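You operate a simulated robot arm through the tools that you are given. There is no shell and no other tool.

The job below is to be done with a simulated robot arm. You get a single attempt, and the scene is never put back.

JOB
Clear the chiller's trip on speed one, restart it and bring the speed up to two.
Fine: raise the speed once the coolant gauge shows 2.5 bar.

Only the result counts: the job must be done as asked and must still hold three seconds after the hand-in. Knocking over, shifting, dropping, spilling or breaking anything else fails it.

ROBOT AND FRAMES
A 7-joint arm with a three-finger gripper, fixed in place. Base frame: the origin is on the floor under the middle of its stand, x ahead of it, y to its left, z up. Readings come in mm, degrees, newtons and seconds.
It reaches about 1342 mm from its shoulder. Its first joint turns from -166.0 to 166.0 degrees. Payload 2.69 kg.
Tool frame: the origin (TCP) lies between the finger pads and is the grasp point; the fingertips stand 30 mm ahead of it; z points along the fingers, y is the line along which they close. The gripper opens to 128 mm; its body begins 117 mm behind the TCP.
Orientation is told as [roll, pitch, yaw] about the base's x, y, z axes, in that order, counted from this pose: with the fingers straight down and closing along the base's y, the tool's x points along the base's -x, its y along +y and its z along -z.

CONTROLS
- The arm moves only by the tool apply_moves. Its argument "rows" is a list of rows, each a list of 3 entries, a list of its own where there are three numbers: the turn, a rotation vector about the tool's x, y, z in units of 180 degrees (1.0 is 180 degrees), then the shift along the tool's x, y, z in units of 250 mm (1.0 is 250 mm), then the opening in per cent of the stroke, from 0 (shut) to 100 (fully open). In form: [[[rx, ry, rz], [x, y, z], hand], ...]. A call has 1 to 20 rows; each row is the pose to reach, as a shift and turn from the pose commanded when the call began, along the tool's axes at that moment. A call with a number of a shift or a turn outside -1 to 1 is refused whole. Rows are played at 5 a second. More than 50 mm and 8.6 degrees between two rows, or a gripper value outside its range, and nothing of the call is played. Where a pose cannot be reached the arm comes as near as it can. A force on the tool above 40 N (or 10 N above the force at the start of the call, whichever is more), or a blocked arm, ends the call early, and 0.2 s more pass. Each finger travels about 127 mm/s and halts on what it meets, pressing with about 45 N; the grip force reading is that of the motor and also rises with nothing between the fingers. The clock runs only during rows and for 0.2 s after the last one: add rows that repeat a pose to give the fingers time. It gives the time, the measured TCP pose, the force on the tool (base axes), the opening and the grip force at its end, in the units of the frame above (readings bear some noise), with the torque about the TCP (base axes, N m) and any sound that the robot's microphone picked up.
- Cameras (640 x 400 px; columns grow to the right, rows downward): "scene" is fixed at [49.2, -648.8, 1632.6]; the picture's right is [0.91, -0.41, 0.00], its down [-0.08, -0.19, -0.98] and it looks along [0.40, 0.89, -0.21] (base axes); focal length 328 px, centre (320, 200). "wrist" rides on the gripper at [58, 54, -131] in the tool frame; the picture's right is [-0.68, 0.74, 0.00], its down [-0.62, -0.57, -0.55] and it looks along [-0.40, -0.37, 0.84] (tool axes); focal length 234 px, centre (320, 200). There is no depth. A picture from a camera that has moved, and an enlarged one, comes with that camera's place and axes in the base frame and with its lens.
- get_image(camera): a new picture of that camera. No time passes.
- lift_body(by): moves the trunk up (or, below 0, down) by that many mm; the arm rides with it, the base frame stays. It gives what a move gives, with no picture.
- close_up(camera, box): a new picture of the part [left, top, right, bottom] of that camera's present view, enlarged. No time passes.
- finish_job(): hands the job in; it is judged then, once.

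Nothing tells you positions but the pictures and the camera data. Unless the task says otherwise, let go and move clear before handing in.

The tools are called after "Emit:" as name(argument=value, ...) on one line, values as JSON. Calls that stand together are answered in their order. apply_moves: Moves the arm, as the interface text tells. Its arguments: {"type":"object","properties":{"rows":{"type":"array"}},"required":["rows"]} The other tools are called the same way: lift_body (by) moves the trunk up or down; get_image (camera) takes a picture; close_up (camera, box) takes an enlarged picture of a part of a camera's view; finish_job () hands the job in.

At the start:

```text
time_s: 0.0
ee_pos: [458.4, 529.0, 1432.1]
orientation: [0.1, 0.0, 0.1]
force: [-0.2, -0.7, 0.9]
ft_torque: [0.0, -0.02, -0.01]
finger_gap: 127.9
grasp_force: 0.1
trunk travel left (down, up): [-175.0, 175.0]
```

scene: 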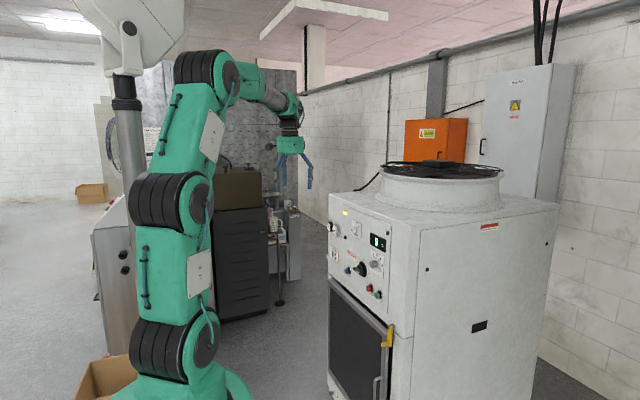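
wrist: 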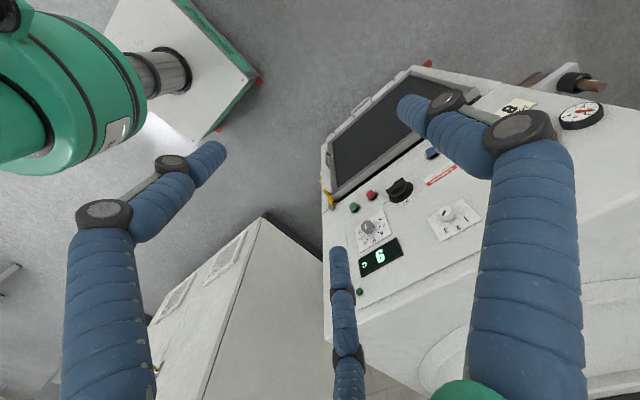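

I see a chiller unit with a control panel ahead of the arm, with knobs, buttons, a display and a gauge. I'll look closer before moving.

Emit:
close_up(camera="scene", box=[320, 190, 400, 310])

Emit:
close_up(camera="wrist", box=[320, 60, 620, 300])

Emit:
close_up(camera="wrist", box=[340, 170, 490, 300])

Emit:
close_up(camera="scene", box=[325, 205, 395, 250])

Emit:
close_up(camera="scene", box=[325, 245, 395, 300])

```text
3.33 times, centred on (360, 250) of scene
camera zoom: at [49.2, -648.8, 1632.6], right [0.91, -0.41, 0.0], down [-0.08, -0.19, -0.98], along [0.4, 0.89, -0.21], focal length 1094 px, centre (187, 33)
```

zoom: 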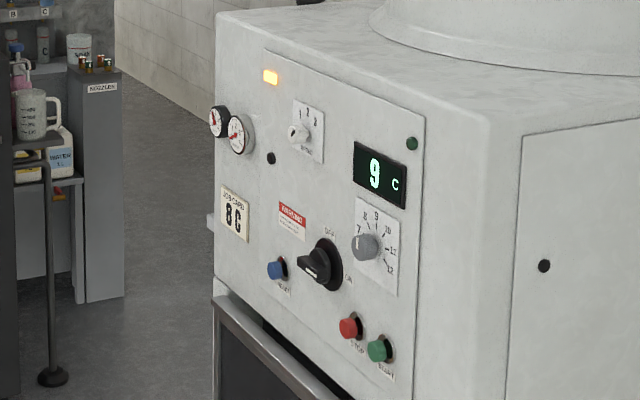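

```text
1.67 times, centred on (470, 180) of wrist
camera zoom: at [399.1, 582.5, 1562.7], right [0.68, 0.74, 0.0], down [0.62, -0.57, 0.55], along [0.4, -0.37, -0.84], focal length 390 px, centre (70, 233)
```

zoom: 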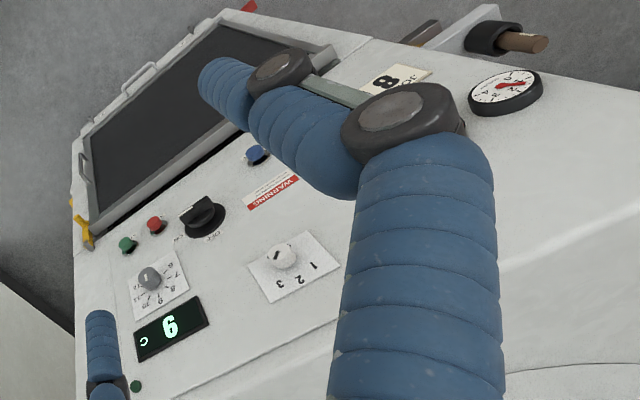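

```text
3.08 times, centred on (415, 235) of wrist
camera zoom: at [399.1, 582.5, 1562.7], right [0.68, 0.74, 0.0], down [0.62, -0.57, 0.55], along [0.4, -0.37, -0.84], focal length 720 px, centre (28, 92)
```

zoom: 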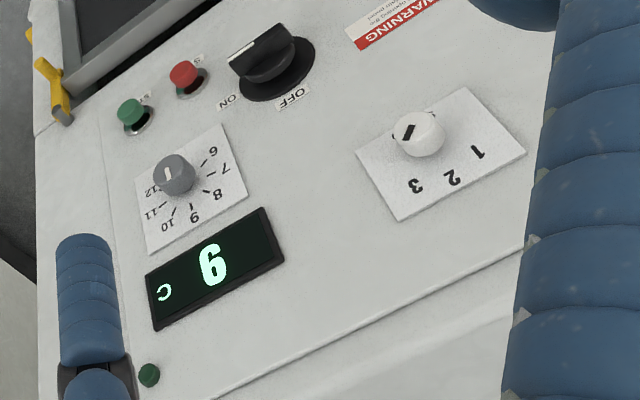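

```text
8.89 times, centred on (360, 228) of scene
camera zoom: at [49.2, -648.8, 1632.6], right [0.91, -0.41, 0.0], down [-0.08, -0.19, -0.98], along [0.4, 0.89, -0.21], focal length 2916 px, centre (-36, -44)
```

zoom: 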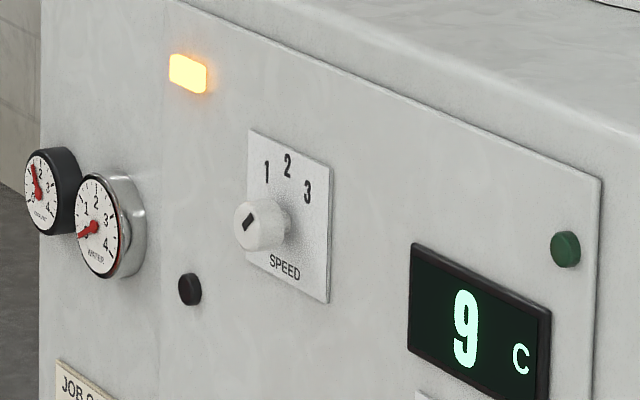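

```text
7.27 times, centred on (360, 272) of scene
camera zoom: at [49.2, -648.8, 1632.6], right [0.91, -0.41, 0.0], down [-0.08, -0.19, -0.98], along [0.4, 0.89, -0.21], focal length 2386 px, centre (29, -327)
```

zoom: 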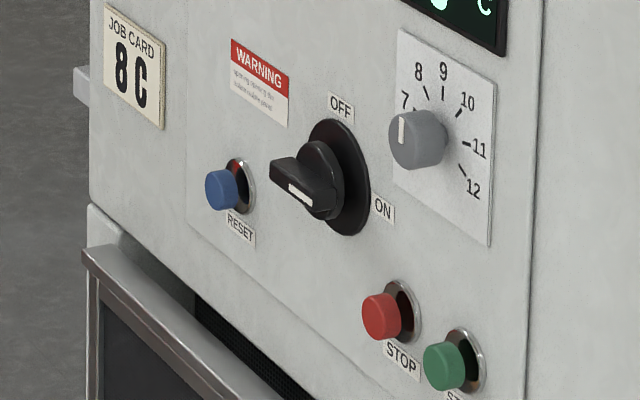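

The controls sit on a panel facing the robot at about x≈785: RESET, STOP and START in a row at z≈965, the speed dial near (769, 582, 1190), and two gauges at the far left. I'll zoom in further to read labels, knob positions and gauges.

Emit:
close_up(camera="scene", box=[326, 218, 344, 240])

Emit:
close_up(camera="scene", box=[348, 216, 364, 242])

Emit:
close_up(camera="scene", box=[344, 256, 372, 282])

Emit:
close_up(camera="scene", box=[362, 280, 384, 302])

Emit:
close_up(camera="wrist", box=[380, 165, 480, 245])

Emit:
close_up(camera="scene", box=[260, 150, 460, 320])

```text
16.00 times, centred on (335, 229) of scene
camera zoom: at [49.2, -648.8, 1632.6], right [0.91, -0.41, 0.0], down [-0.08, -0.19, -0.98], along [0.4, 0.89, -0.21], focal length 5249 px, centre (80, -264)
```

zoom: 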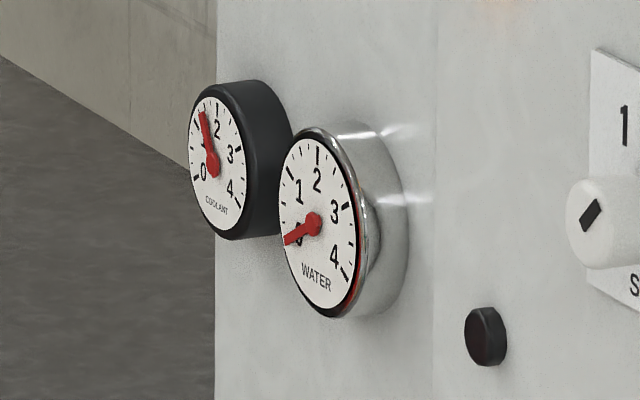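

```text
15.38 times, centred on (356, 229) of scene
camera zoom: at [49.2, -648.8, 1632.6], right [0.91, -0.41, 0.0], down [-0.08, -0.19, -0.98], along [0.4, 0.89, -0.21], focal length 5048 px, centre (-234, -246)
```

zoom: 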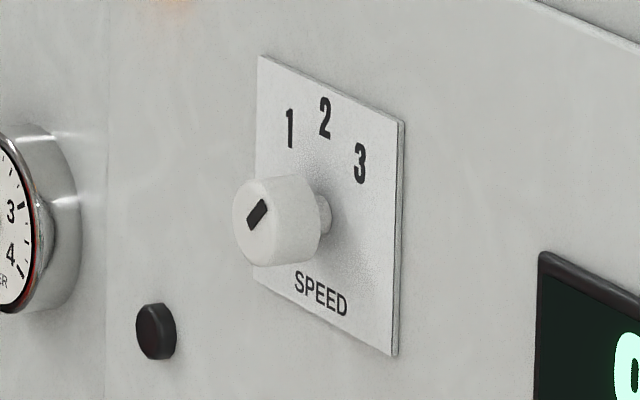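

```text
15.38 times, centred on (358, 269) of scene
camera zoom: at [49.2, -648.8, 1632.6], right [0.91, -0.41, 0.0], down [-0.08, -0.19, -0.98], along [0.4, 0.89, -0.21], focal length 5048 px, centre (-265, -862)
```

zoom: 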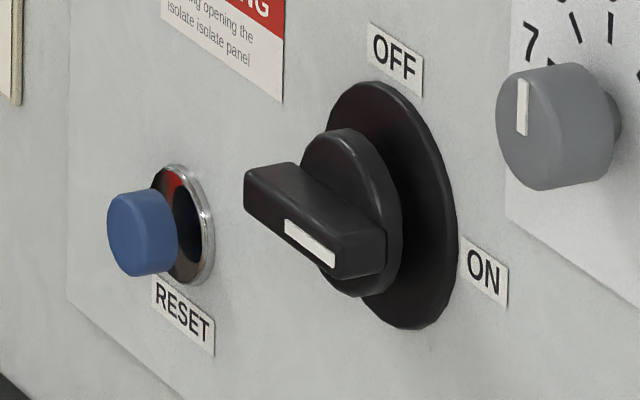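

```text
16.00 times, centred on (373, 291) of scene
camera zoom: at [49.2, -648.8, 1632.6], right [0.91, -0.41, 0.0], down [-0.08, -0.19, -0.98], along [0.4, 0.89, -0.21], focal length 5249 px, centre (-528, -1256)
```

zoom: 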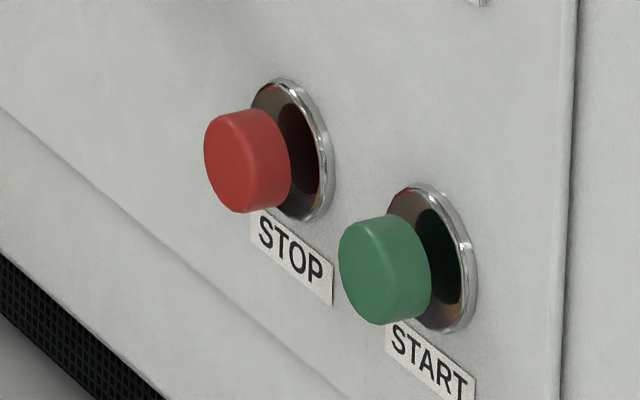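

```text
5.00 times, centred on (430, 205) of wrist
camera zoom: at [399.1, 582.5, 1562.7], right [0.68, 0.74, 0.0], down [0.62, -0.57, 0.55], along [0.4, -0.37, -0.84], focal length 1171 px, centre (-230, 175)
```

zoom: 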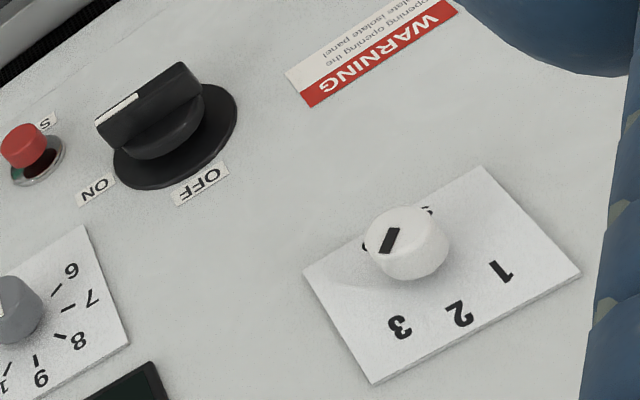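

```text
2.35 times, centred on (360, 235) of scene
camera zoom: at [49.2, -648.8, 1632.6], right [0.91, -0.41, 0.0], down [-0.08, -0.19, -0.98], along [0.4, 0.89, -0.21], focal length 772 px, centre (226, 118)
```

zoom: 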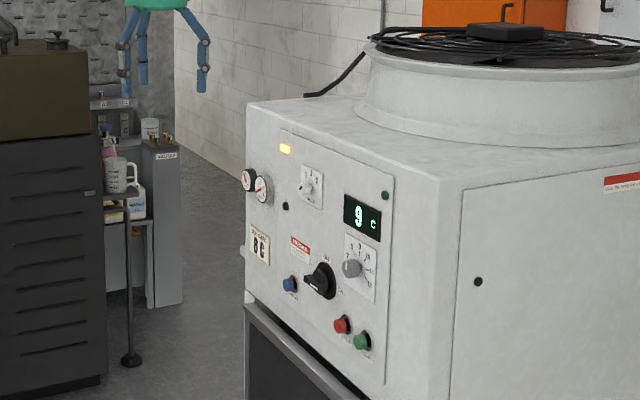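

The switch is already ON. The amber lamp is lit, the speed knob's mark points to 3, and the coolant gauge (left, black rim) reads about 1.5. I'll look at the gripper's fingers next to judge their size before moving.

Emit:
close_up(camera="scene", box=[250, 80, 340, 200])

Emit:
close_up(camera="scene", box=[328, 222, 338, 234])

```text
3.33 times, centred on (295, 140) of scene
camera zoom: at [49.2, -648.8, 1632.6], right [0.91, -0.41, 0.0], down [-0.08, -0.19, -0.98], along [0.4, 0.89, -0.21], focal length 1094 px, centre (403, 400)
```

zoom: 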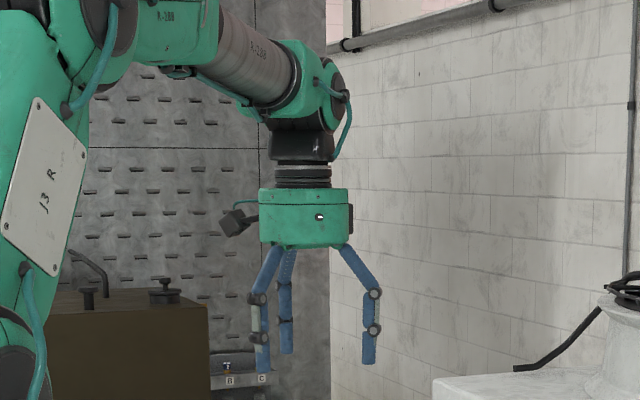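

```text
16.00 times, centred on (333, 228) of scene
camera zoom: at [49.2, -648.8, 1632.6], right [0.91, -0.41, 0.0], down [-0.08, -0.19, -0.98], along [0.4, 0.89, -0.21], focal length 5249 px, centre (112, -248)
```

zoom: 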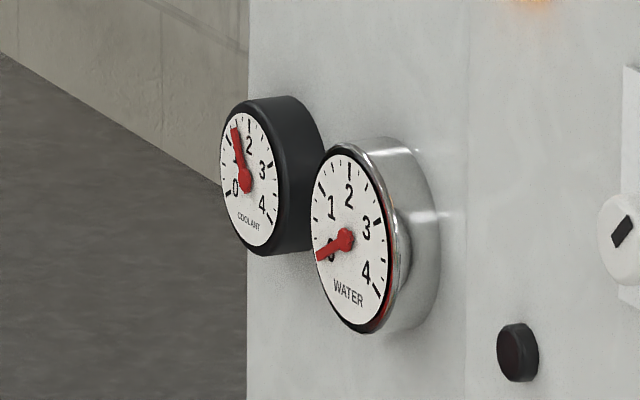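

The three fingers are about 16 mm thick, with one at tool +y and two on the other side. I'll turn the tool from pointing down to pointing forward (+x), in the clear space in front of the panel.

Emit:
apply_moves(rows=[[[0, -0.0417, 0], [-0.0333, 0.0103, 0.0607], 100], [[0, -0.0833, 0], [-0.0667, 0.0207, 0.1213], 95], [[0, -0.125, 0], [-0.1, 0.031, 0.182], 90], [[0, -0.1667, 0], [-0.1333, 0.0413, 0.2427], 85], [[0, -0.2083, 0], [-0.1667, 0.0517, 0.3033], 80], [[0, -0.25, 0], [-0.2, 0.062, 0.364], 75], [[0, -0.2917, 0], [-0.2333, 0.0723, 0.4247], 70], [[0, -0.3333, 0], [-0.2667, 0.0827, 0.4853], 65], [[0, -0.375, 0], [-0.3, 0.093, 0.546], 60], [[0, -0.4167, 0], [-0.3333, 0.1033, 0.6067], 60], [[0, -0.4583, 0], [-0.3667, 0.1137, 0.6673], 60], [[0, -0.5, 0], [-0.4, 0.124, 0.728], 60], [[0, -0.5, 0], [-0.4, 0.124, 0.728], 60], [[0, -0.5, 0], [-0.4, 0.124, 0.728], 60]])

```text
time_s: 3.0
ee_pos: [556.3, 558.9, 1251.6]
orientation: [142.4, -89.8, -142.3]
force: [0.3, 1.2, -0.2]
ft_torque: [0.05, 0.04, 0.05]
finger_gap: 76.7
grasp_force: 0.0
trunk travel left (down, up): [-175.0, 175.0]
```

Emit:
get_image(camera="scene")

Emit:
get_image(camera="wrist")

```text
taken
```

scene: 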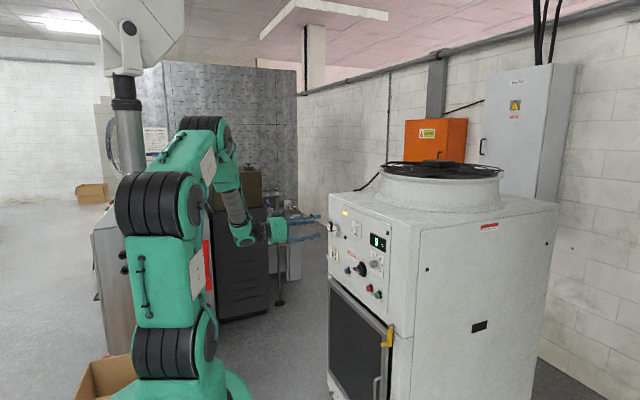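

```text
taken
camera wrist: at [425.2, 613.0, 1192.2], right [0.0, 0.74, 0.68], down [-0.55, -0.57, 0.61], along [0.84, -0.37, 0.4], focal length 234 px, centre (320, 200)
```

wrist: 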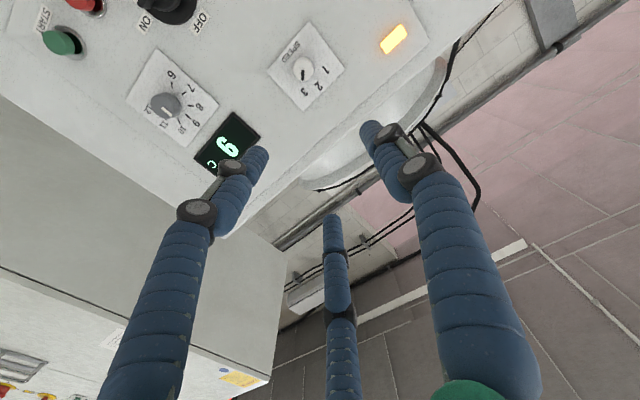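

The tool now points forward and the fingers close radially at 120°. I'll zoom with the wrist camera to fix the knob and button positions.

Emit:
close_up(camera="wrist", box=[260, 20, 360, 110])

Emit:
close_up(camera="wrist", box=[20, 0, 220, 130])

Emit:
close_up(camera="scene", box=[240, 190, 400, 300])

```text
4.44 times, centred on (310, 65) of wrist
camera zoom: at [425.2, 613.0, 1192.2], right [0.0, 0.74, 0.68], down [-0.55, -0.57, 0.61], along [0.84, -0.37, 0.4], focal length 1041 px, centre (364, 800)
```

zoom: 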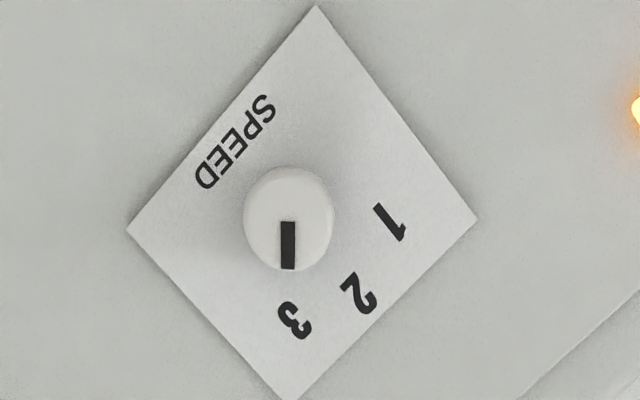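

```text
3.08 times, centred on (120, 65) of wrist
camera zoom: at [425.2, 613.0, 1192.2], right [0.0, 0.74, 0.68], down [-0.55, -0.57, 0.61], along [0.84, -0.37, 0.4], focal length 720 px, centre (935, 615)
```

zoom: 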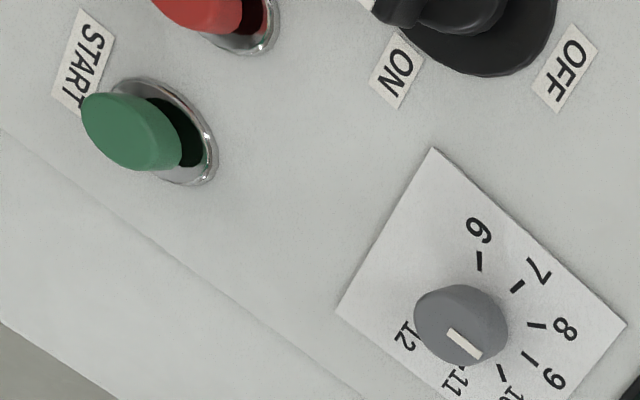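

```text
3.64 times, centred on (320, 245) of scene
camera zoom: at [49.2, -648.8, 1632.6], right [0.91, -0.41, 0.0], down [-0.08, -0.19, -0.98], along [0.4, 0.89, -0.21], focal length 1193 px, centre (320, 36)
```

zoom: 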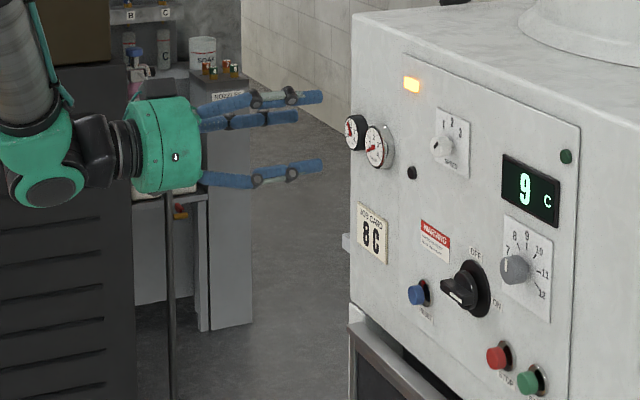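

The speed knob is confirmed at 3, and its face is near (766, 581, 1195). I'll approach to about 35 mm short of it, pre-rolling the tool +45° so that I can turn the knob −90° toward 1.

Emit:
apply_moves(rows=[[[0, 0, 0.0417], [0.038, 0.0147, 0.096], 60], [[0, 0, 0.0833], [0.076, 0.0293, 0.192], 60], [[0, 0, 0.125], [0.114, 0.044, 0.288], 60], [[0, 0, 0.1667], [0.152, 0.0587, 0.384], 60], [[0, 0, 0.2083], [0.19, 0.0733, 0.48], 60], [[0, 0, 0.25], [0.228, 0.088, 0.576], 60], [[0, 0, 0.25], [0.228, 0.088, 0.576], 60]])

Emit:
get_image(camera="wrist")

Emit:
get_image(camera="scene")

```text
time_s: 4.6
ee_pos: [702.6, 592.2, 1200.7]
orientation: [89.3, -45.5, -90.0]
force: [0.4, 0.1, -0.7]
ft_torque: [-0.01, -0.06, -0.01]
finger_gap: 76.5
grasp_force: 0.0
out of reach, approached as far as the arm can: row 6, 7
trunk travel left (down, up): [-175.0, 175.0]
```

```text
taken
camera wrist: at [572.4, 672.9, 1197.1], right [0.01, 0.05, 1.0], down [-0.55, -0.83, 0.05], along [0.83, -0.55, 0.02], focal length 234 px, centre (320, 200)
```

wrist: 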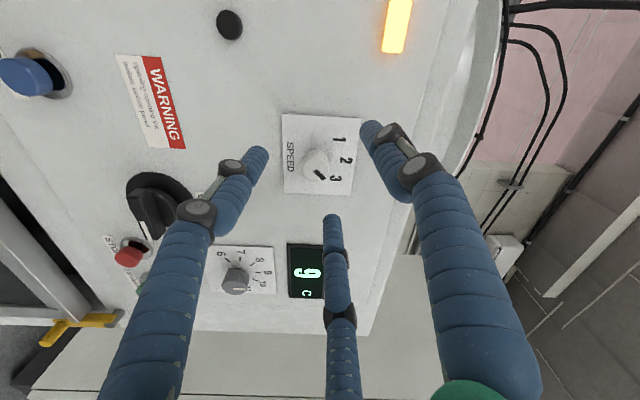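

```text
taken
```

scene: 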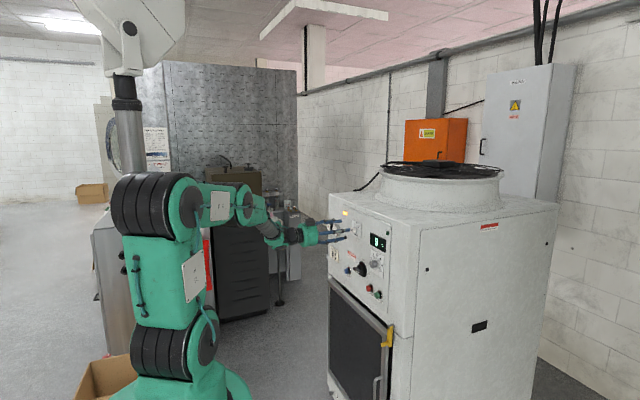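

Roll +45° seems near a joint limit. I'll roll the other way in free space to find the range available here.

Emit:
apply_moves(rows=[[[0, 0, -0.0417], [0, 0, 0], 60], [[0, 0, -0.0833], [0, 0, 0], 60], [[0, 0, -0.125], [0, 0, 0], 60], [[0, 0, -0.1667], [0, 0, 0], 60], [[0, 0, -0.2083], [0, 0, 0], 60], [[0, 0, -0.25], [0, 0, 0], 60], [[0, 0, -0.25], [0, 0, 0], 60]])

Emit:
get_image(camera="wrist")

```text
time_s: 6.2
ee_pos: [703.8, 591.5, 1202.3]
orientation: [-82.1, -89.9, 82.2]
force: [-1.0, -0.1, 0.1]
ft_torque: [0.02, 0.01, 0.0]
finger_gap: 76.9
grasp_force: 0.1
trunk travel left (down, up): [-175.0, 175.0]
```

```text
taken
camera wrist: at [573.4, 645.2, 1142.7], right [0.0, 0.74, 0.68], down [-0.55, -0.56, 0.62], along [0.84, -0.37, 0.4], focal length 234 px, centre (320, 200)
```

wrist: 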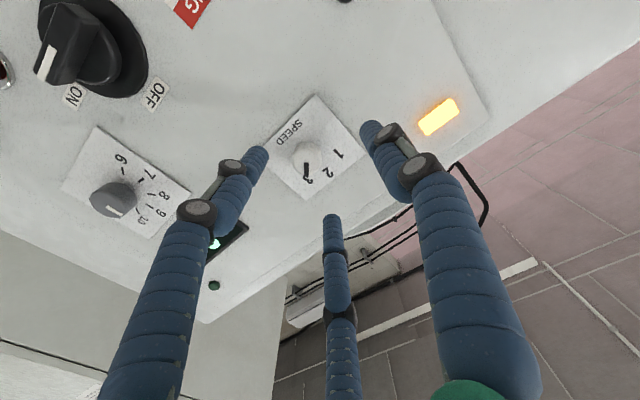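

Roll 0 is reached fine. I'll continue to roll −60° while centring on the knob at (700, 580, 1195), to check that the negative side is free.

Emit:
apply_moves(rows=[[[0, 0, -0.0417], [0.014, -0.023, -0.008], 60], [[0, 0, -0.0833], [0.028, -0.046, -0.016], 60], [[0, 0, -0.125], [0.028, -0.046, -0.016], 60], [[0, 0, -0.1667], [0.028, -0.046, -0.016], 60], [[0, 0, -0.2083], [0.028, -0.046, -0.016], 60], [[0, 0, -0.25], [0.028, -0.046, -0.016], 60], [[0, 0, -0.2917], [0.028, -0.046, -0.016], 60], [[0, 0, -0.3333], [0.028, -0.046, -0.016], 60], [[0, 0, -0.375], [0.028, -0.046, -0.016], 60], [[0, 0, -0.4167], [0.028, -0.046, -0.016], 60], [[0, 0, -0.4167], [0.028, -0.046, -0.016], 60]])

Emit:
get_image(camera="wrist")

```text
time_s: 8.6
ee_pos: [701.2, 579.9, 1194.4]
orientation: [-90.0, -14.9, 90.0]
force: [0.3, -0.5, 0.2]
ft_torque: [-0.01, 0.02, -0.03]
finger_gap: 77.0
grasp_force: 0.0
trunk travel left (down, up): [-175.0, 175.0]
```

```text
taken
camera wrist: at [570.1, 536.6, 1127.2], right [0.0, 0.84, -0.54], down [-0.55, 0.45, 0.7], along [0.84, 0.29, 0.46], focal length 234 px, centre (320, 200)
```

wrist: 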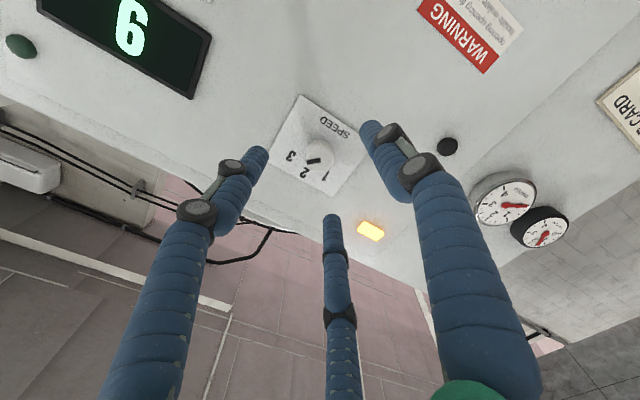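

Roll −75° is reachable, and from here the wrist camera also sees both gauges. I'll zoom in to refine the knob centre and look at the gauges.

Emit:
close_up(camera="wrist", box=[270, 90, 370, 200])

Emit:
close_up(camera="wrist", box=[465, 165, 585, 255])

Emit:
close_up(camera="scene", box=[290, 195, 390, 275])

```text
3.64 times, centred on (320, 145) of wrist
camera zoom: at [570.1, 536.6, 1127.2], right [0.0, 0.84, -0.54], down [-0.55, 0.45, 0.7], along [0.84, 0.29, 0.46], focal length 852 px, centre (320, 400)
```

zoom: 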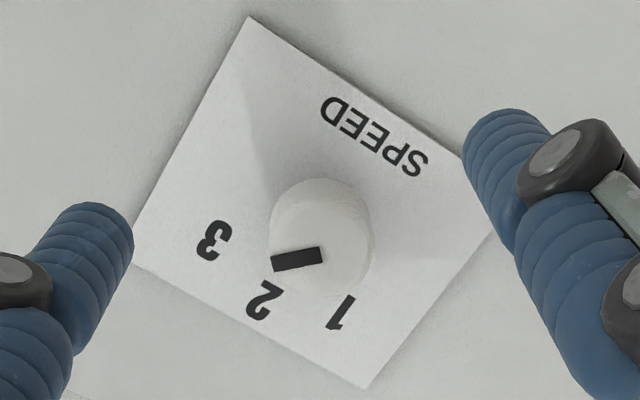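

```text
4.44 times, centred on (525, 210) of wrist
camera zoom: at [570.1, 536.6, 1127.2], right [0.0, 0.84, -0.54], down [-0.55, 0.45, 0.7], along [0.84, 0.29, 0.46], focal length 1041 px, centre (-591, 156)
```

zoom: 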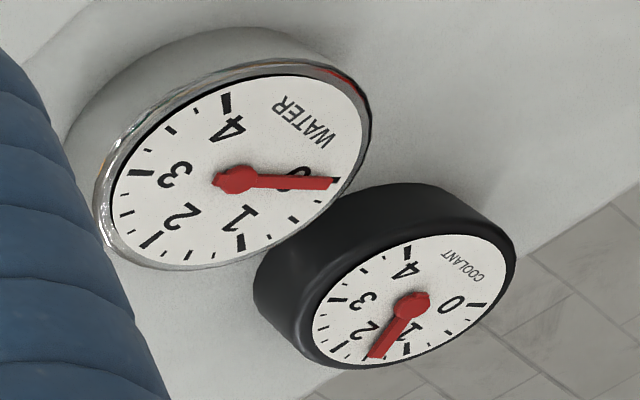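

```text
5.00 times, centred on (340, 235) of scene
camera zoom: at [49.2, -648.8, 1632.6], right [0.91, -0.41, 0.0], down [-0.08, -0.19, -0.98], along [0.4, 0.89, -0.21], focal length 1640 px, centre (220, 25)
```

zoom: 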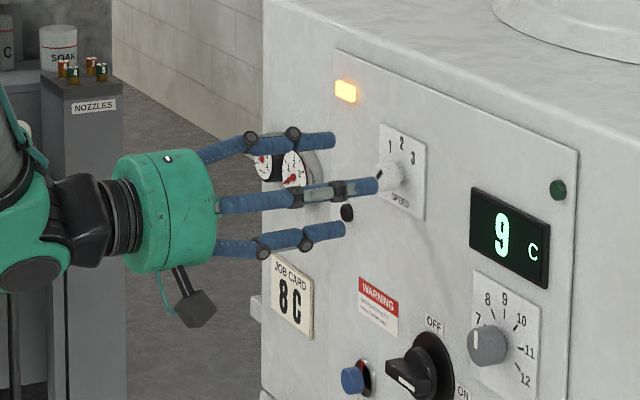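

The knob face is around (765, 579.5, 1195.5), about 25 mm across. The coolant gauge reads about 1.4 and water reads 0. I'll roll to +15°, then move in so the fingertips straddle the knob.

Emit:
apply_moves(rows=[[[0, 0, 0.0417], [0, 0, 0], 60], [[0, 0, 0.0833], [0, 0, 0], 60], [[0, 0, 0.125], [0, 0, 0], 60], [[0, 0, 0.1667], [0, 0, 0], 60], [[0, 0, 0.2083], [0, 0, 0], 60], [[0, 0, 0.25], [0, 0, 0], 60], [[0, 0, 0.2917], [0, 0, 0], 60], [[0, 0, 0.3333], [0, 0, 0], 60], [[0, 0, 0.375], [0, 0, 0], 60], [[0, 0, 0.4167], [0, 0, 0], 60], [[0, 0, 0.4583], [0, 0, 0], 60], [[0, 0, 0.5], [0, 0, 0], 60], [[0, 0, 0.5], [0, 0, 0.04], 60], [[0, 0, 0.5], [0, 0, 0.08], 60], [[0, 0, 0.5], [0, 0, 0.12], 60], [[0, 0, 0.5], [0, 0, 0.16], 60], [[0, 0, 0.5], [0, 0, 0.188], 60], [[0, 0, 0.5], [0, 0, 0.188], 60]])

Emit:
get_image(camera="wrist")

Emit:
close_up(camera="scene", box=[310, 195, 390, 255])

```text
time_s: 12.4
ee_pos: [747.5, 577.6, 1194.5]
orientation: [90.0, -75.0, -89.9]
force: [1.4, 0.0, 0.2]
ft_torque: [-0.05, -0.01, 0.0]
finger_gap: 76.9
grasp_force: 0.0
trunk travel left (down, up): [-175.0, 175.0]
```

```text
taken
camera wrist: at [616.8, 646.5, 1151.4], right [0.0, 0.54, 0.84], down [-0.55, -0.71, 0.45], along [0.84, -0.46, 0.29], focal length 234 px, centre (320, 200)
```

wrist: 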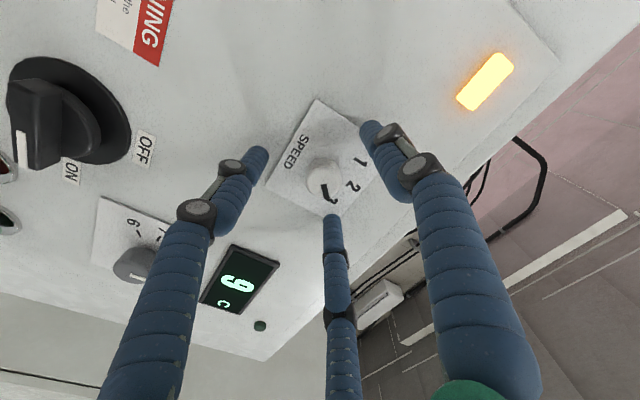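

```text
6.67 times, centred on (350, 225) of scene
camera zoom: at [49.2, -648.8, 1632.6], right [0.91, -0.41, 0.0], down [-0.08, -0.19, -0.98], along [0.4, 0.89, -0.21], focal length 2187 px, centre (120, 33)
```

zoom: 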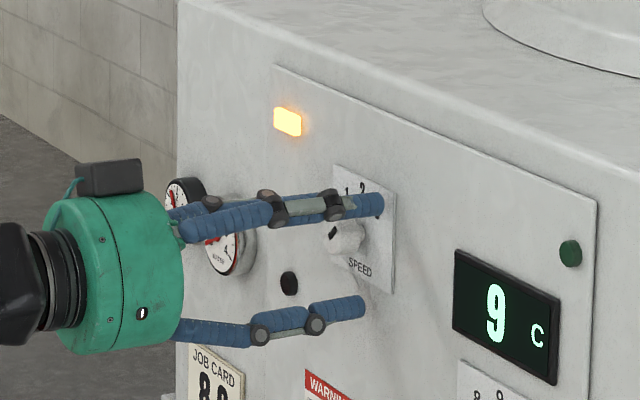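

The fingertips now straddle the knob. I'll check the centring before closing.

Emit:
close_up(camera="wrist", box=[270, 125, 370, 225])

Emit:
close_up(camera="scene", box=[342, 212, 368, 240])

```text
4.00 times, centred on (320, 175) of wrist
camera zoom: at [616.8, 646.5, 1151.4], right [0.0, 0.54, 0.84], down [-0.55, -0.71, 0.45], along [0.84, -0.46, 0.29], focal length 937 px, centre (320, 300)
```

zoom: 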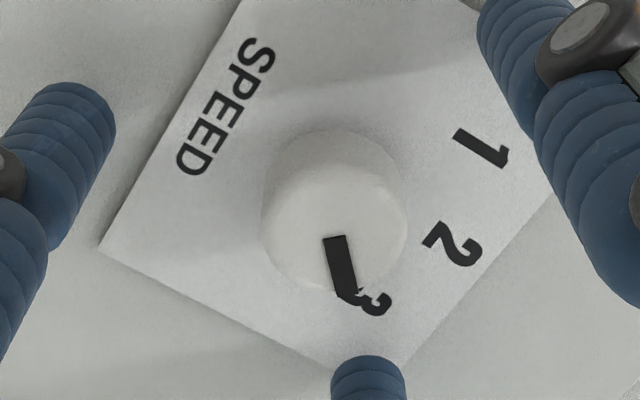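

```text
14.29 times, centred on (355, 226) of scene
camera zoom: at [49.2, -648.8, 1632.6], right [0.91, -0.41, 0.0], down [-0.08, -0.19, -0.98], along [0.4, 0.89, -0.21], focal length 4687 px, centre (-180, -171)
```

zoom: 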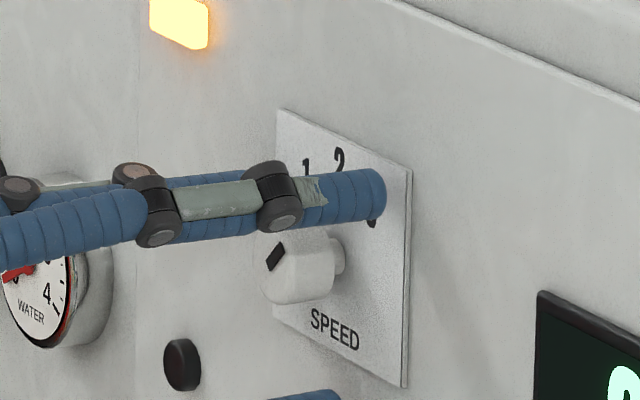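

The knob sits about 3 mm above the tool axis, so I'll shift to correct that and then close gently on it.

Emit:
apply_moves(rows=[[[0, 0, 0], [-0.012, 0.003, 0], 50], [[0, 0, 0], [-0.012, 0.003, 0], 35], [[0, 0, 0], [-0.012, 0.003, 0], 25], [[0, 0, 0], [-0.012, 0.003, 0], 15], [[0, 0, 0], [-0.012, 0.003, 0], 10], [[0, 0, 0], [-0.012, 0.003, 0], 10]])

Emit:
get_image(camera="wrist")

Emit:
close_up(camera="scene", box=[310, 195, 390, 255])

```text
time_s: 13.8
ee_pos: [747.5, 579.3, 1197.3]
orientation: [89.7, -75.1, -89.8]
force: [2.4, 8.5, -4.0]
ft_torque: [0.0, 0.28, 0.63]
finger_gap: 25.1
grasp_force: 44.7
trunk travel left (down, up): [-175.0, 175.0]
```

```text
taken
camera wrist: at [616.9, 647.5, 1153.5], right [0.0, 0.54, 0.84], down [-0.55, -0.71, 0.45], along [0.84, -0.46, 0.29], focal length 234 px, centre (320, 200)
```

wrist: 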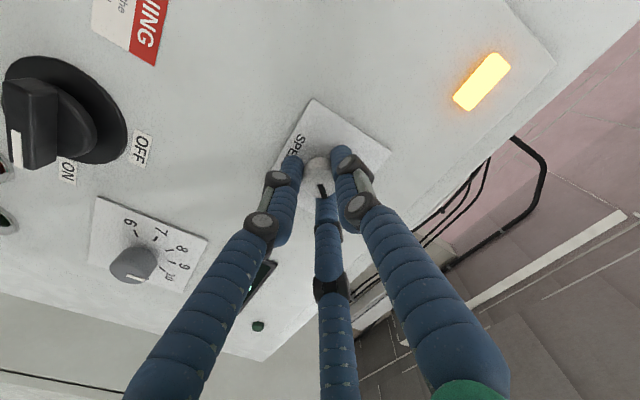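

```text
6.67 times, centred on (350, 225) of scene
camera zoom: at [49.2, -648.8, 1632.6], right [0.91, -0.41, 0.0], down [-0.08, -0.19, -0.98], along [0.4, 0.89, -0.21], focal length 2187 px, centre (120, 33)
```

zoom: 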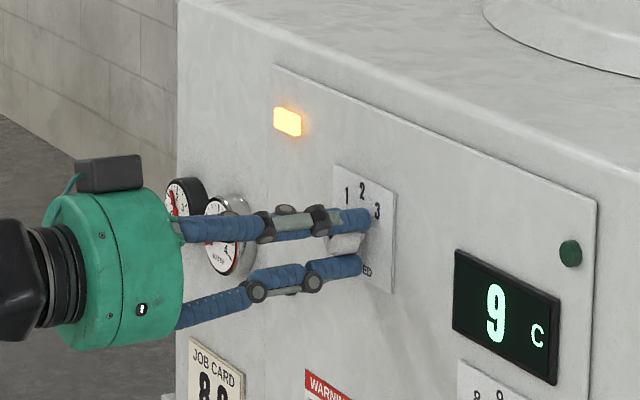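

The knob is gripped with a 25.1 mm gap. Now I'll turn it −90° (counter-clockwise as seen from the front) from 3 to 1.

Emit:
apply_moves(rows=[[[0, 0, -0.0417], [0, 0.005, 0], 10], [[0, 0, -0.0833], [0, 0.005, 0], 10], [[0, 0, -0.125], [0, 0.005, 0], 10], [[0, 0, -0.1667], [0, 0.005, 0], 10], [[0, 0, -0.2083], [0, 0.005, 0], 10], [[0, 0, -0.25], [0, 0.005, 0], 10], [[0, 0, -0.2917], [0, 0.005, 0], 10], [[0, 0, -0.3333], [0, 0.005, 0], 10], [[0, 0, -0.375], [0, 0.005, 0], 10], [[0, 0, -0.4167], [0, 0.005, 0], 10], [[0, 0, -0.4583], [0, 0.005, 0], 10], [[0, 0, -0.5], [0, 0.005, 0], 10], [[0, 0, -0.5], [0, 0.005, 0], 10]])

Emit:
get_image(camera="wrist")

Emit:
close_up(camera="scene", box=[310, 195, 390, 255])

```text
time_s: 16.6
ee_pos: [748.1, 580.3, 1196.6]
orientation: [-90.0, -14.9, 90.0]
force: [-2.2, -7.1, -20.9]
ft_torque: [0.36, 0.45, -0.17]
finger_gap: 25.2
grasp_force: 45.1
trunk travel left (down, up): [-175.0, 175.0]
```

```text
taken
camera wrist: at [616.8, 538.0, 1129.4], right [0.0, 0.84, -0.54], down [-0.55, 0.45, 0.71], along [0.84, 0.3, 0.46], focal length 234 px, centre (320, 200)
```

wrist: 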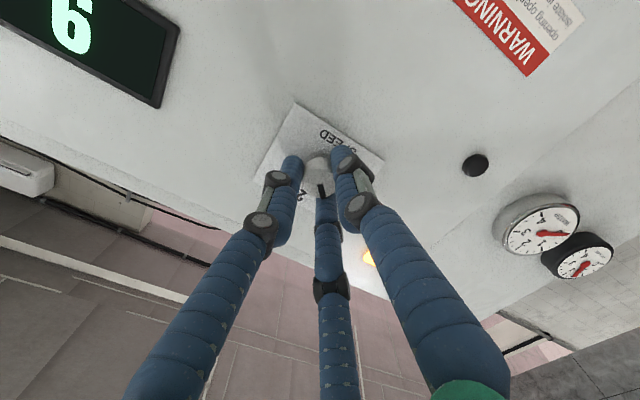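

```text
6.67 times, centred on (350, 225) of scene
camera zoom: at [49.2, -648.8, 1632.6], right [0.91, -0.41, 0.0], down [-0.08, -0.19, -0.98], along [0.4, 0.89, -0.21], focal length 2187 px, centre (120, 33)
```

zoom: 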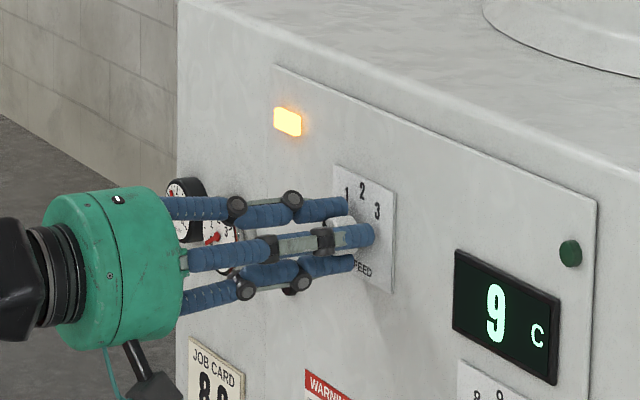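

The mark stayed fixed relative to the fingers, so the knob turned with the hand. I'll release and back off to verify it points at 1.

Emit:
apply_moves(rows=[[[0, 0, 0], [0, 0, 0], 25], [[0, 0, 0], [0, 0, 0], 45], [[0, 0, 0], [0, 0, 0], 60], [[0, 0, 0], [0, 0, 0], 60]])

Emit:
get_image(camera="wrist")

Emit:
close_up(camera="wrist", box=[270, 100, 370, 225])

```text
time_s: 17.6
ee_pos: [748.5, 580.6, 1199.4]
orientation: [-90.0, -15.0, 90.0]
force: [0.2, -0.2, -0.4]
ft_torque: [0.01, -0.05, 0.0]
finger_gap: 76.8
grasp_force: 0.0
trunk travel left (down, up): [-175.0, 175.0]
```

```text
taken
camera wrist: at [616.5, 538.3, 1131.4], right [0.0, 0.84, -0.54], down [-0.55, 0.45, 0.71], along [0.84, 0.29, 0.46], focal length 234 px, centre (320, 200)
```

wrist: 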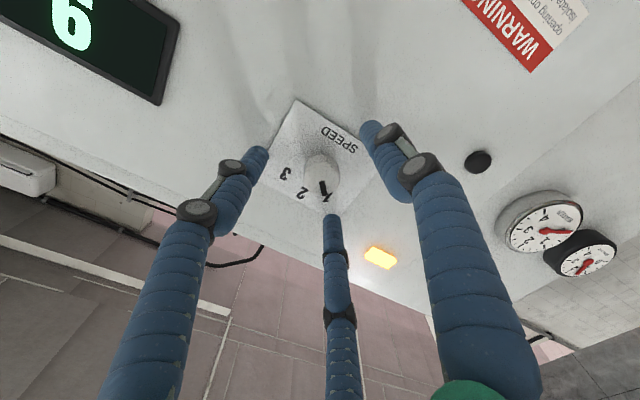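

```text
3.20 times, centred on (320, 162) of wrist
camera zoom: at [616.5, 538.3, 1131.4], right [0.0, 0.84, -0.54], down [-0.55, 0.45, 0.71], along [0.84, 0.29, 0.46], focal length 749 px, centre (320, 320)
```

zoom: 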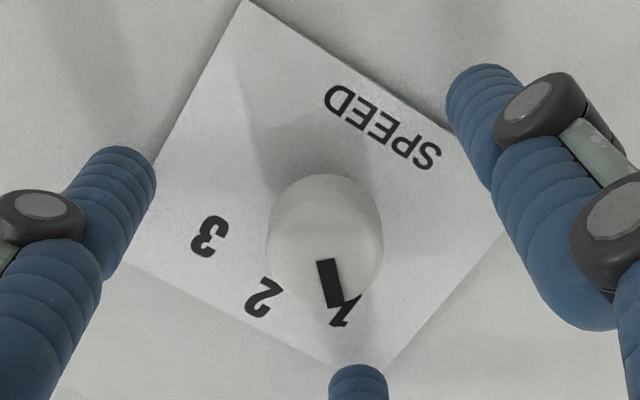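

The knob now points at 1. I'll retreat, close the fingers, and go down in front of the RESET button to locate it precisely.

Emit:
apply_moves(rows=[[[0, 0, 0], [0, 0, -0.16], 60], [[0, 0, 0], [0, 0, -0.32], 60], [[0, 0, 0], [0.0056, 0.1756, -0.32], 40], [[0, 0, 0], [0.0112, 0.3512, -0.32], 20], [[0, 0, 0], [0.0168, 0.5268, -0.32], 0], [[0, 0, 0], [0.0224, 0.7024, -0.32], 0], [[0, 0, 0], [0.028, 0.878, -0.32], 0], [[0, 0, 0], [0.028, 0.878, -0.32], 0]])

Emit:
get_image(camera="wrist")

Emit:
get_image(camera="scene")

Emit:
close_up(camera="scene", box=[320, 205, 390, 250])

```text
time_s: 19.4
ee_pos: [666.3, 632.5, 983.5]
orientation: [-90.0, -15.1, 90.0]
force: [0.0, -0.4, 0.1]
ft_torque: [-0.01, -0.05, -0.04]
finger_gap: 2.2
grasp_force: 31.6
trunk travel left (down, up): [-175.0, 175.0]
```

```text
taken
camera wrist: at [535.8, 589.5, 915.9], right [0.0, 0.84, -0.54], down [-0.55, 0.45, 0.71], along [0.84, 0.29, 0.46], focal length 234 px, centre (320, 200)
```

wrist: 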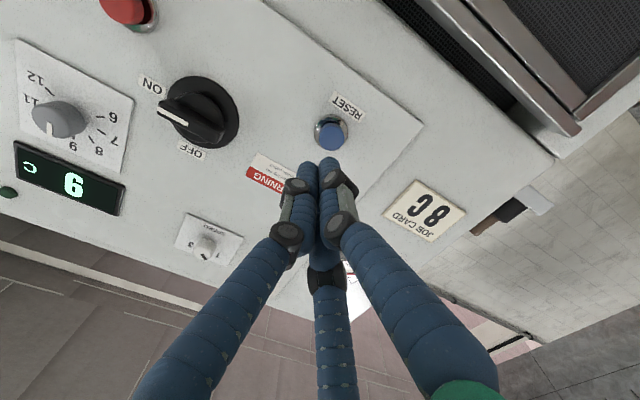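

```text
taken
```

scene: 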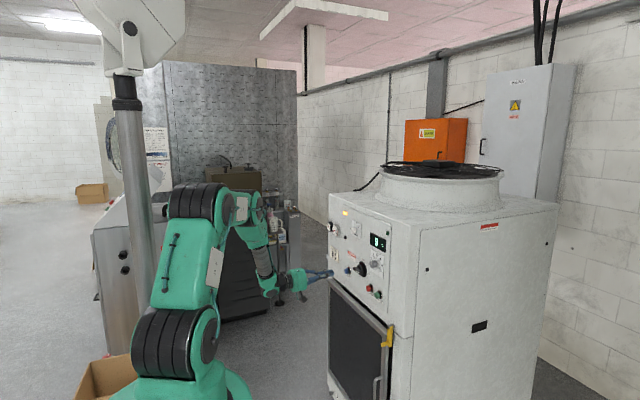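

```text
8.89 times, centred on (355, 228) of scene
camera zoom: at [49.2, -648.8, 1632.6], right [0.91, -0.41, 0.0], down [-0.08, -0.19, -0.98], along [0.4, 0.89, -0.21], focal length 2916 px, centre (9, -44)
```

zoom: 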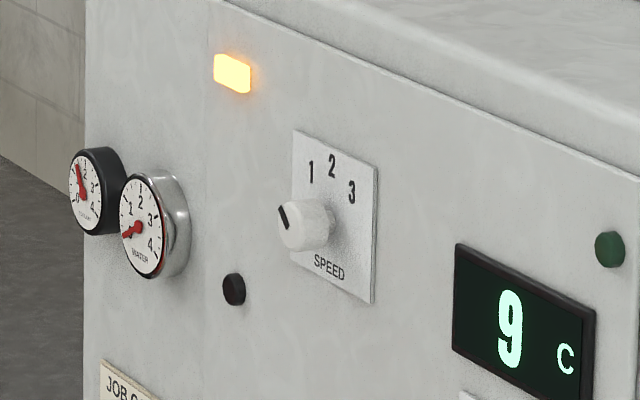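

The scene camera confirms the speed knob is at 1 and the amber lamp is still lit. I'll zoom in on RESET to measure its position.

Emit:
close_up(camera="wrist", box=[270, 90, 390, 190])

```text
4.00 times, centred on (330, 140) of wrist
camera zoom: at [535.8, 589.5, 915.9], right [0.0, 0.84, -0.54], down [-0.55, 0.45, 0.71], along [0.84, 0.29, 0.46], focal length 937 px, centre (280, 440)
```

zoom: 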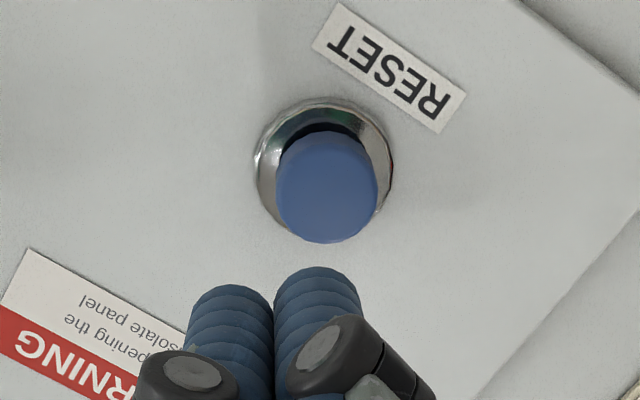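

RESET's face is at about (768, 640, 974). I'll align on it with closed fingers, stopping about 10 mm short.

Emit:
apply_moves(rows=[[[0, 0, 0], [-0.0106, 0.0215, 0.08], 0], [[0, 0, 0], [-0.0212, 0.043, 0.16], 0], [[0, 0, 0], [-0.0212, 0.043, 0.22], 0], [[0, 0, 0], [-0.0212, 0.043, 0.22], 0]])

Emit:
get_image(camera="wrist")

Emit:
close_up(camera="wrist", box=[270, 110, 390, 210])

Emit:
close_up(camera="scene", box=[320, 240, 390, 300])

```text
time_s: 20.4
ee_pos: [721.7, 637.4, 975.4]
orientation: [-90.0, -15.0, 89.9]
force: [0.1, -0.8, 0.0]
ft_torque: [0.02, 0.0, 0.02]
finger_gap: 2.0
grasp_force: 31.3
trunk travel left (down, up): [-175.0, 175.0]
```

```text
taken
camera wrist: at [591.3, 595.9, 907.8], right [0.0, 0.84, -0.54], down [-0.55, 0.45, 0.71], along [0.84, 0.29, 0.46], focal length 234 px, centre (320, 200)
```

wrist: 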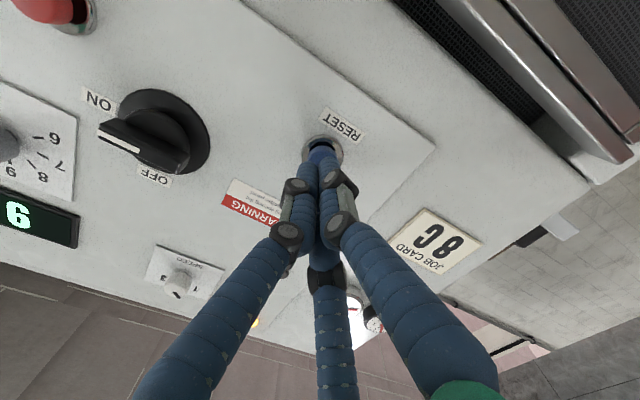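

```text
4.00 times, centred on (330, 160) of wrist
camera zoom: at [591.3, 595.9, 907.8], right [0.0, 0.84, -0.54], down [-0.55, 0.45, 0.71], along [0.84, 0.29, 0.46], focal length 937 px, centre (280, 360)
```

zoom: 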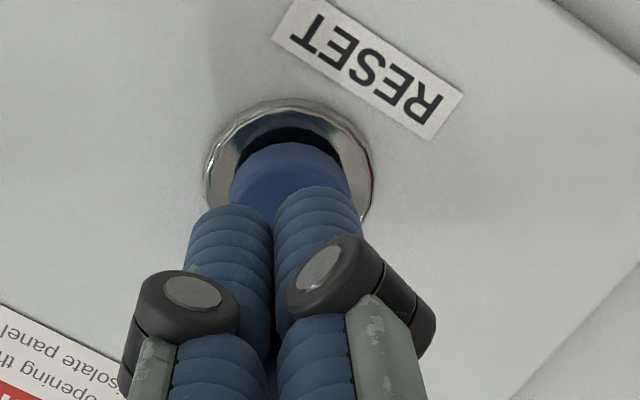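

```text
6.67 times, centred on (355, 270) of scene
camera zoom: at [49.2, -648.8, 1632.6], right [0.91, -0.41, 0.0], down [-0.08, -0.19, -0.98], along [0.4, 0.89, -0.21], focal length 2187 px, centre (87, -267)
```

zoom: 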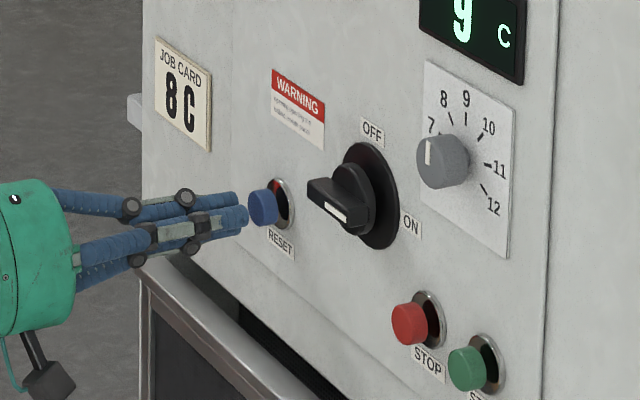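

The tips are about 10–15 mm short of RESET and 2.7 mm off centre. I'll correct that and push forward in small steps, watching the force.

Emit:
apply_moves(rows=[[[0, 0, 0], [-0.0073, 0.0082, 0.012], 0], [[0, 0, 0], [-0.0073, 0.0082, 0.024], 0], [[0, 0, 0], [-0.0073, 0.0082, 0.036], 0], [[0, 0, 0], [-0.0073, 0.0082, 0.048], 0], [[0, 0, 0], [-0.0073, 0.0082, 0.06], 0], [[0, 0, 0], [-0.0073, 0.0082, 0.068], 0], [[0, 0, 0], [-0.0073, 0.0082, 0.076], 0], [[0, 0, 0], [-0.0073, 0.0082, 0.076], 0]])

Emit:
close_up(camera="scene", box=[320, 200, 390, 300])

Emit:
close_up(camera="wrist", box=[270, 110, 390, 210])

```text
time_s: 22.2
ee_pos: [740.9, 641.4, 973.3]
orientation: [-89.9, -15.0, 90.0]
force: [-2.9, 0.8, -0.4]
ft_torque: [-0.03, 0.02, 0.01]
finger_gap: 1.8
grasp_force: 31.0
trunk travel left (down, up): [-175.0, 175.0]
heard: click
```

```text
4.00 times, centred on (355, 250) of scene
camera zoom: at [49.2, -648.8, 1632.6], right [0.91, -0.41, 0.0], down [-0.08, -0.19, -0.98], along [0.4, 0.89, -0.21], focal length 1312 px, centre (180, 0)
```

zoom: 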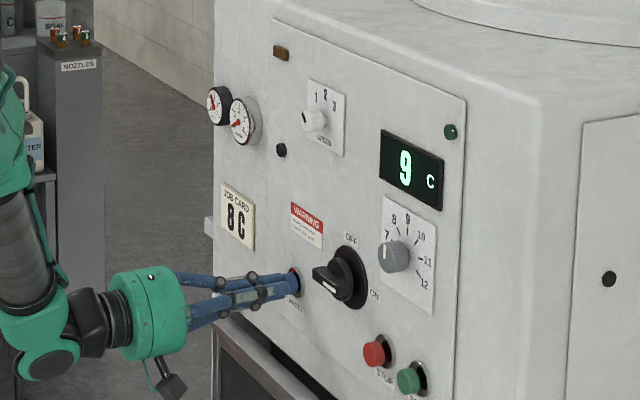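

```text
4.00 times, centred on (330, 160) of wrist
camera zoom: at [609.7, 598.6, 905.9], right [0.0, 0.84, -0.54], down [-0.55, 0.45, 0.71], along [0.84, 0.29, 0.46], focal length 937 px, centre (280, 360)
```

zoom: 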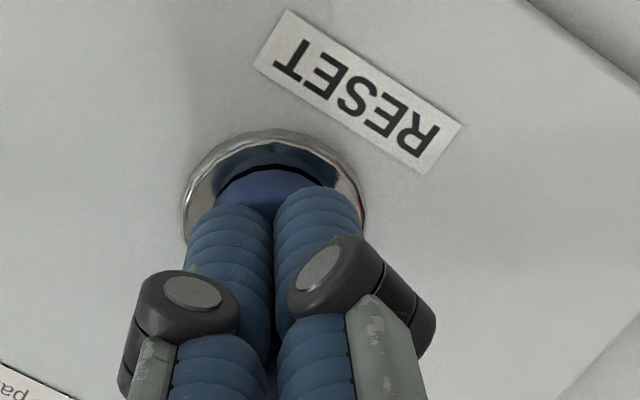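

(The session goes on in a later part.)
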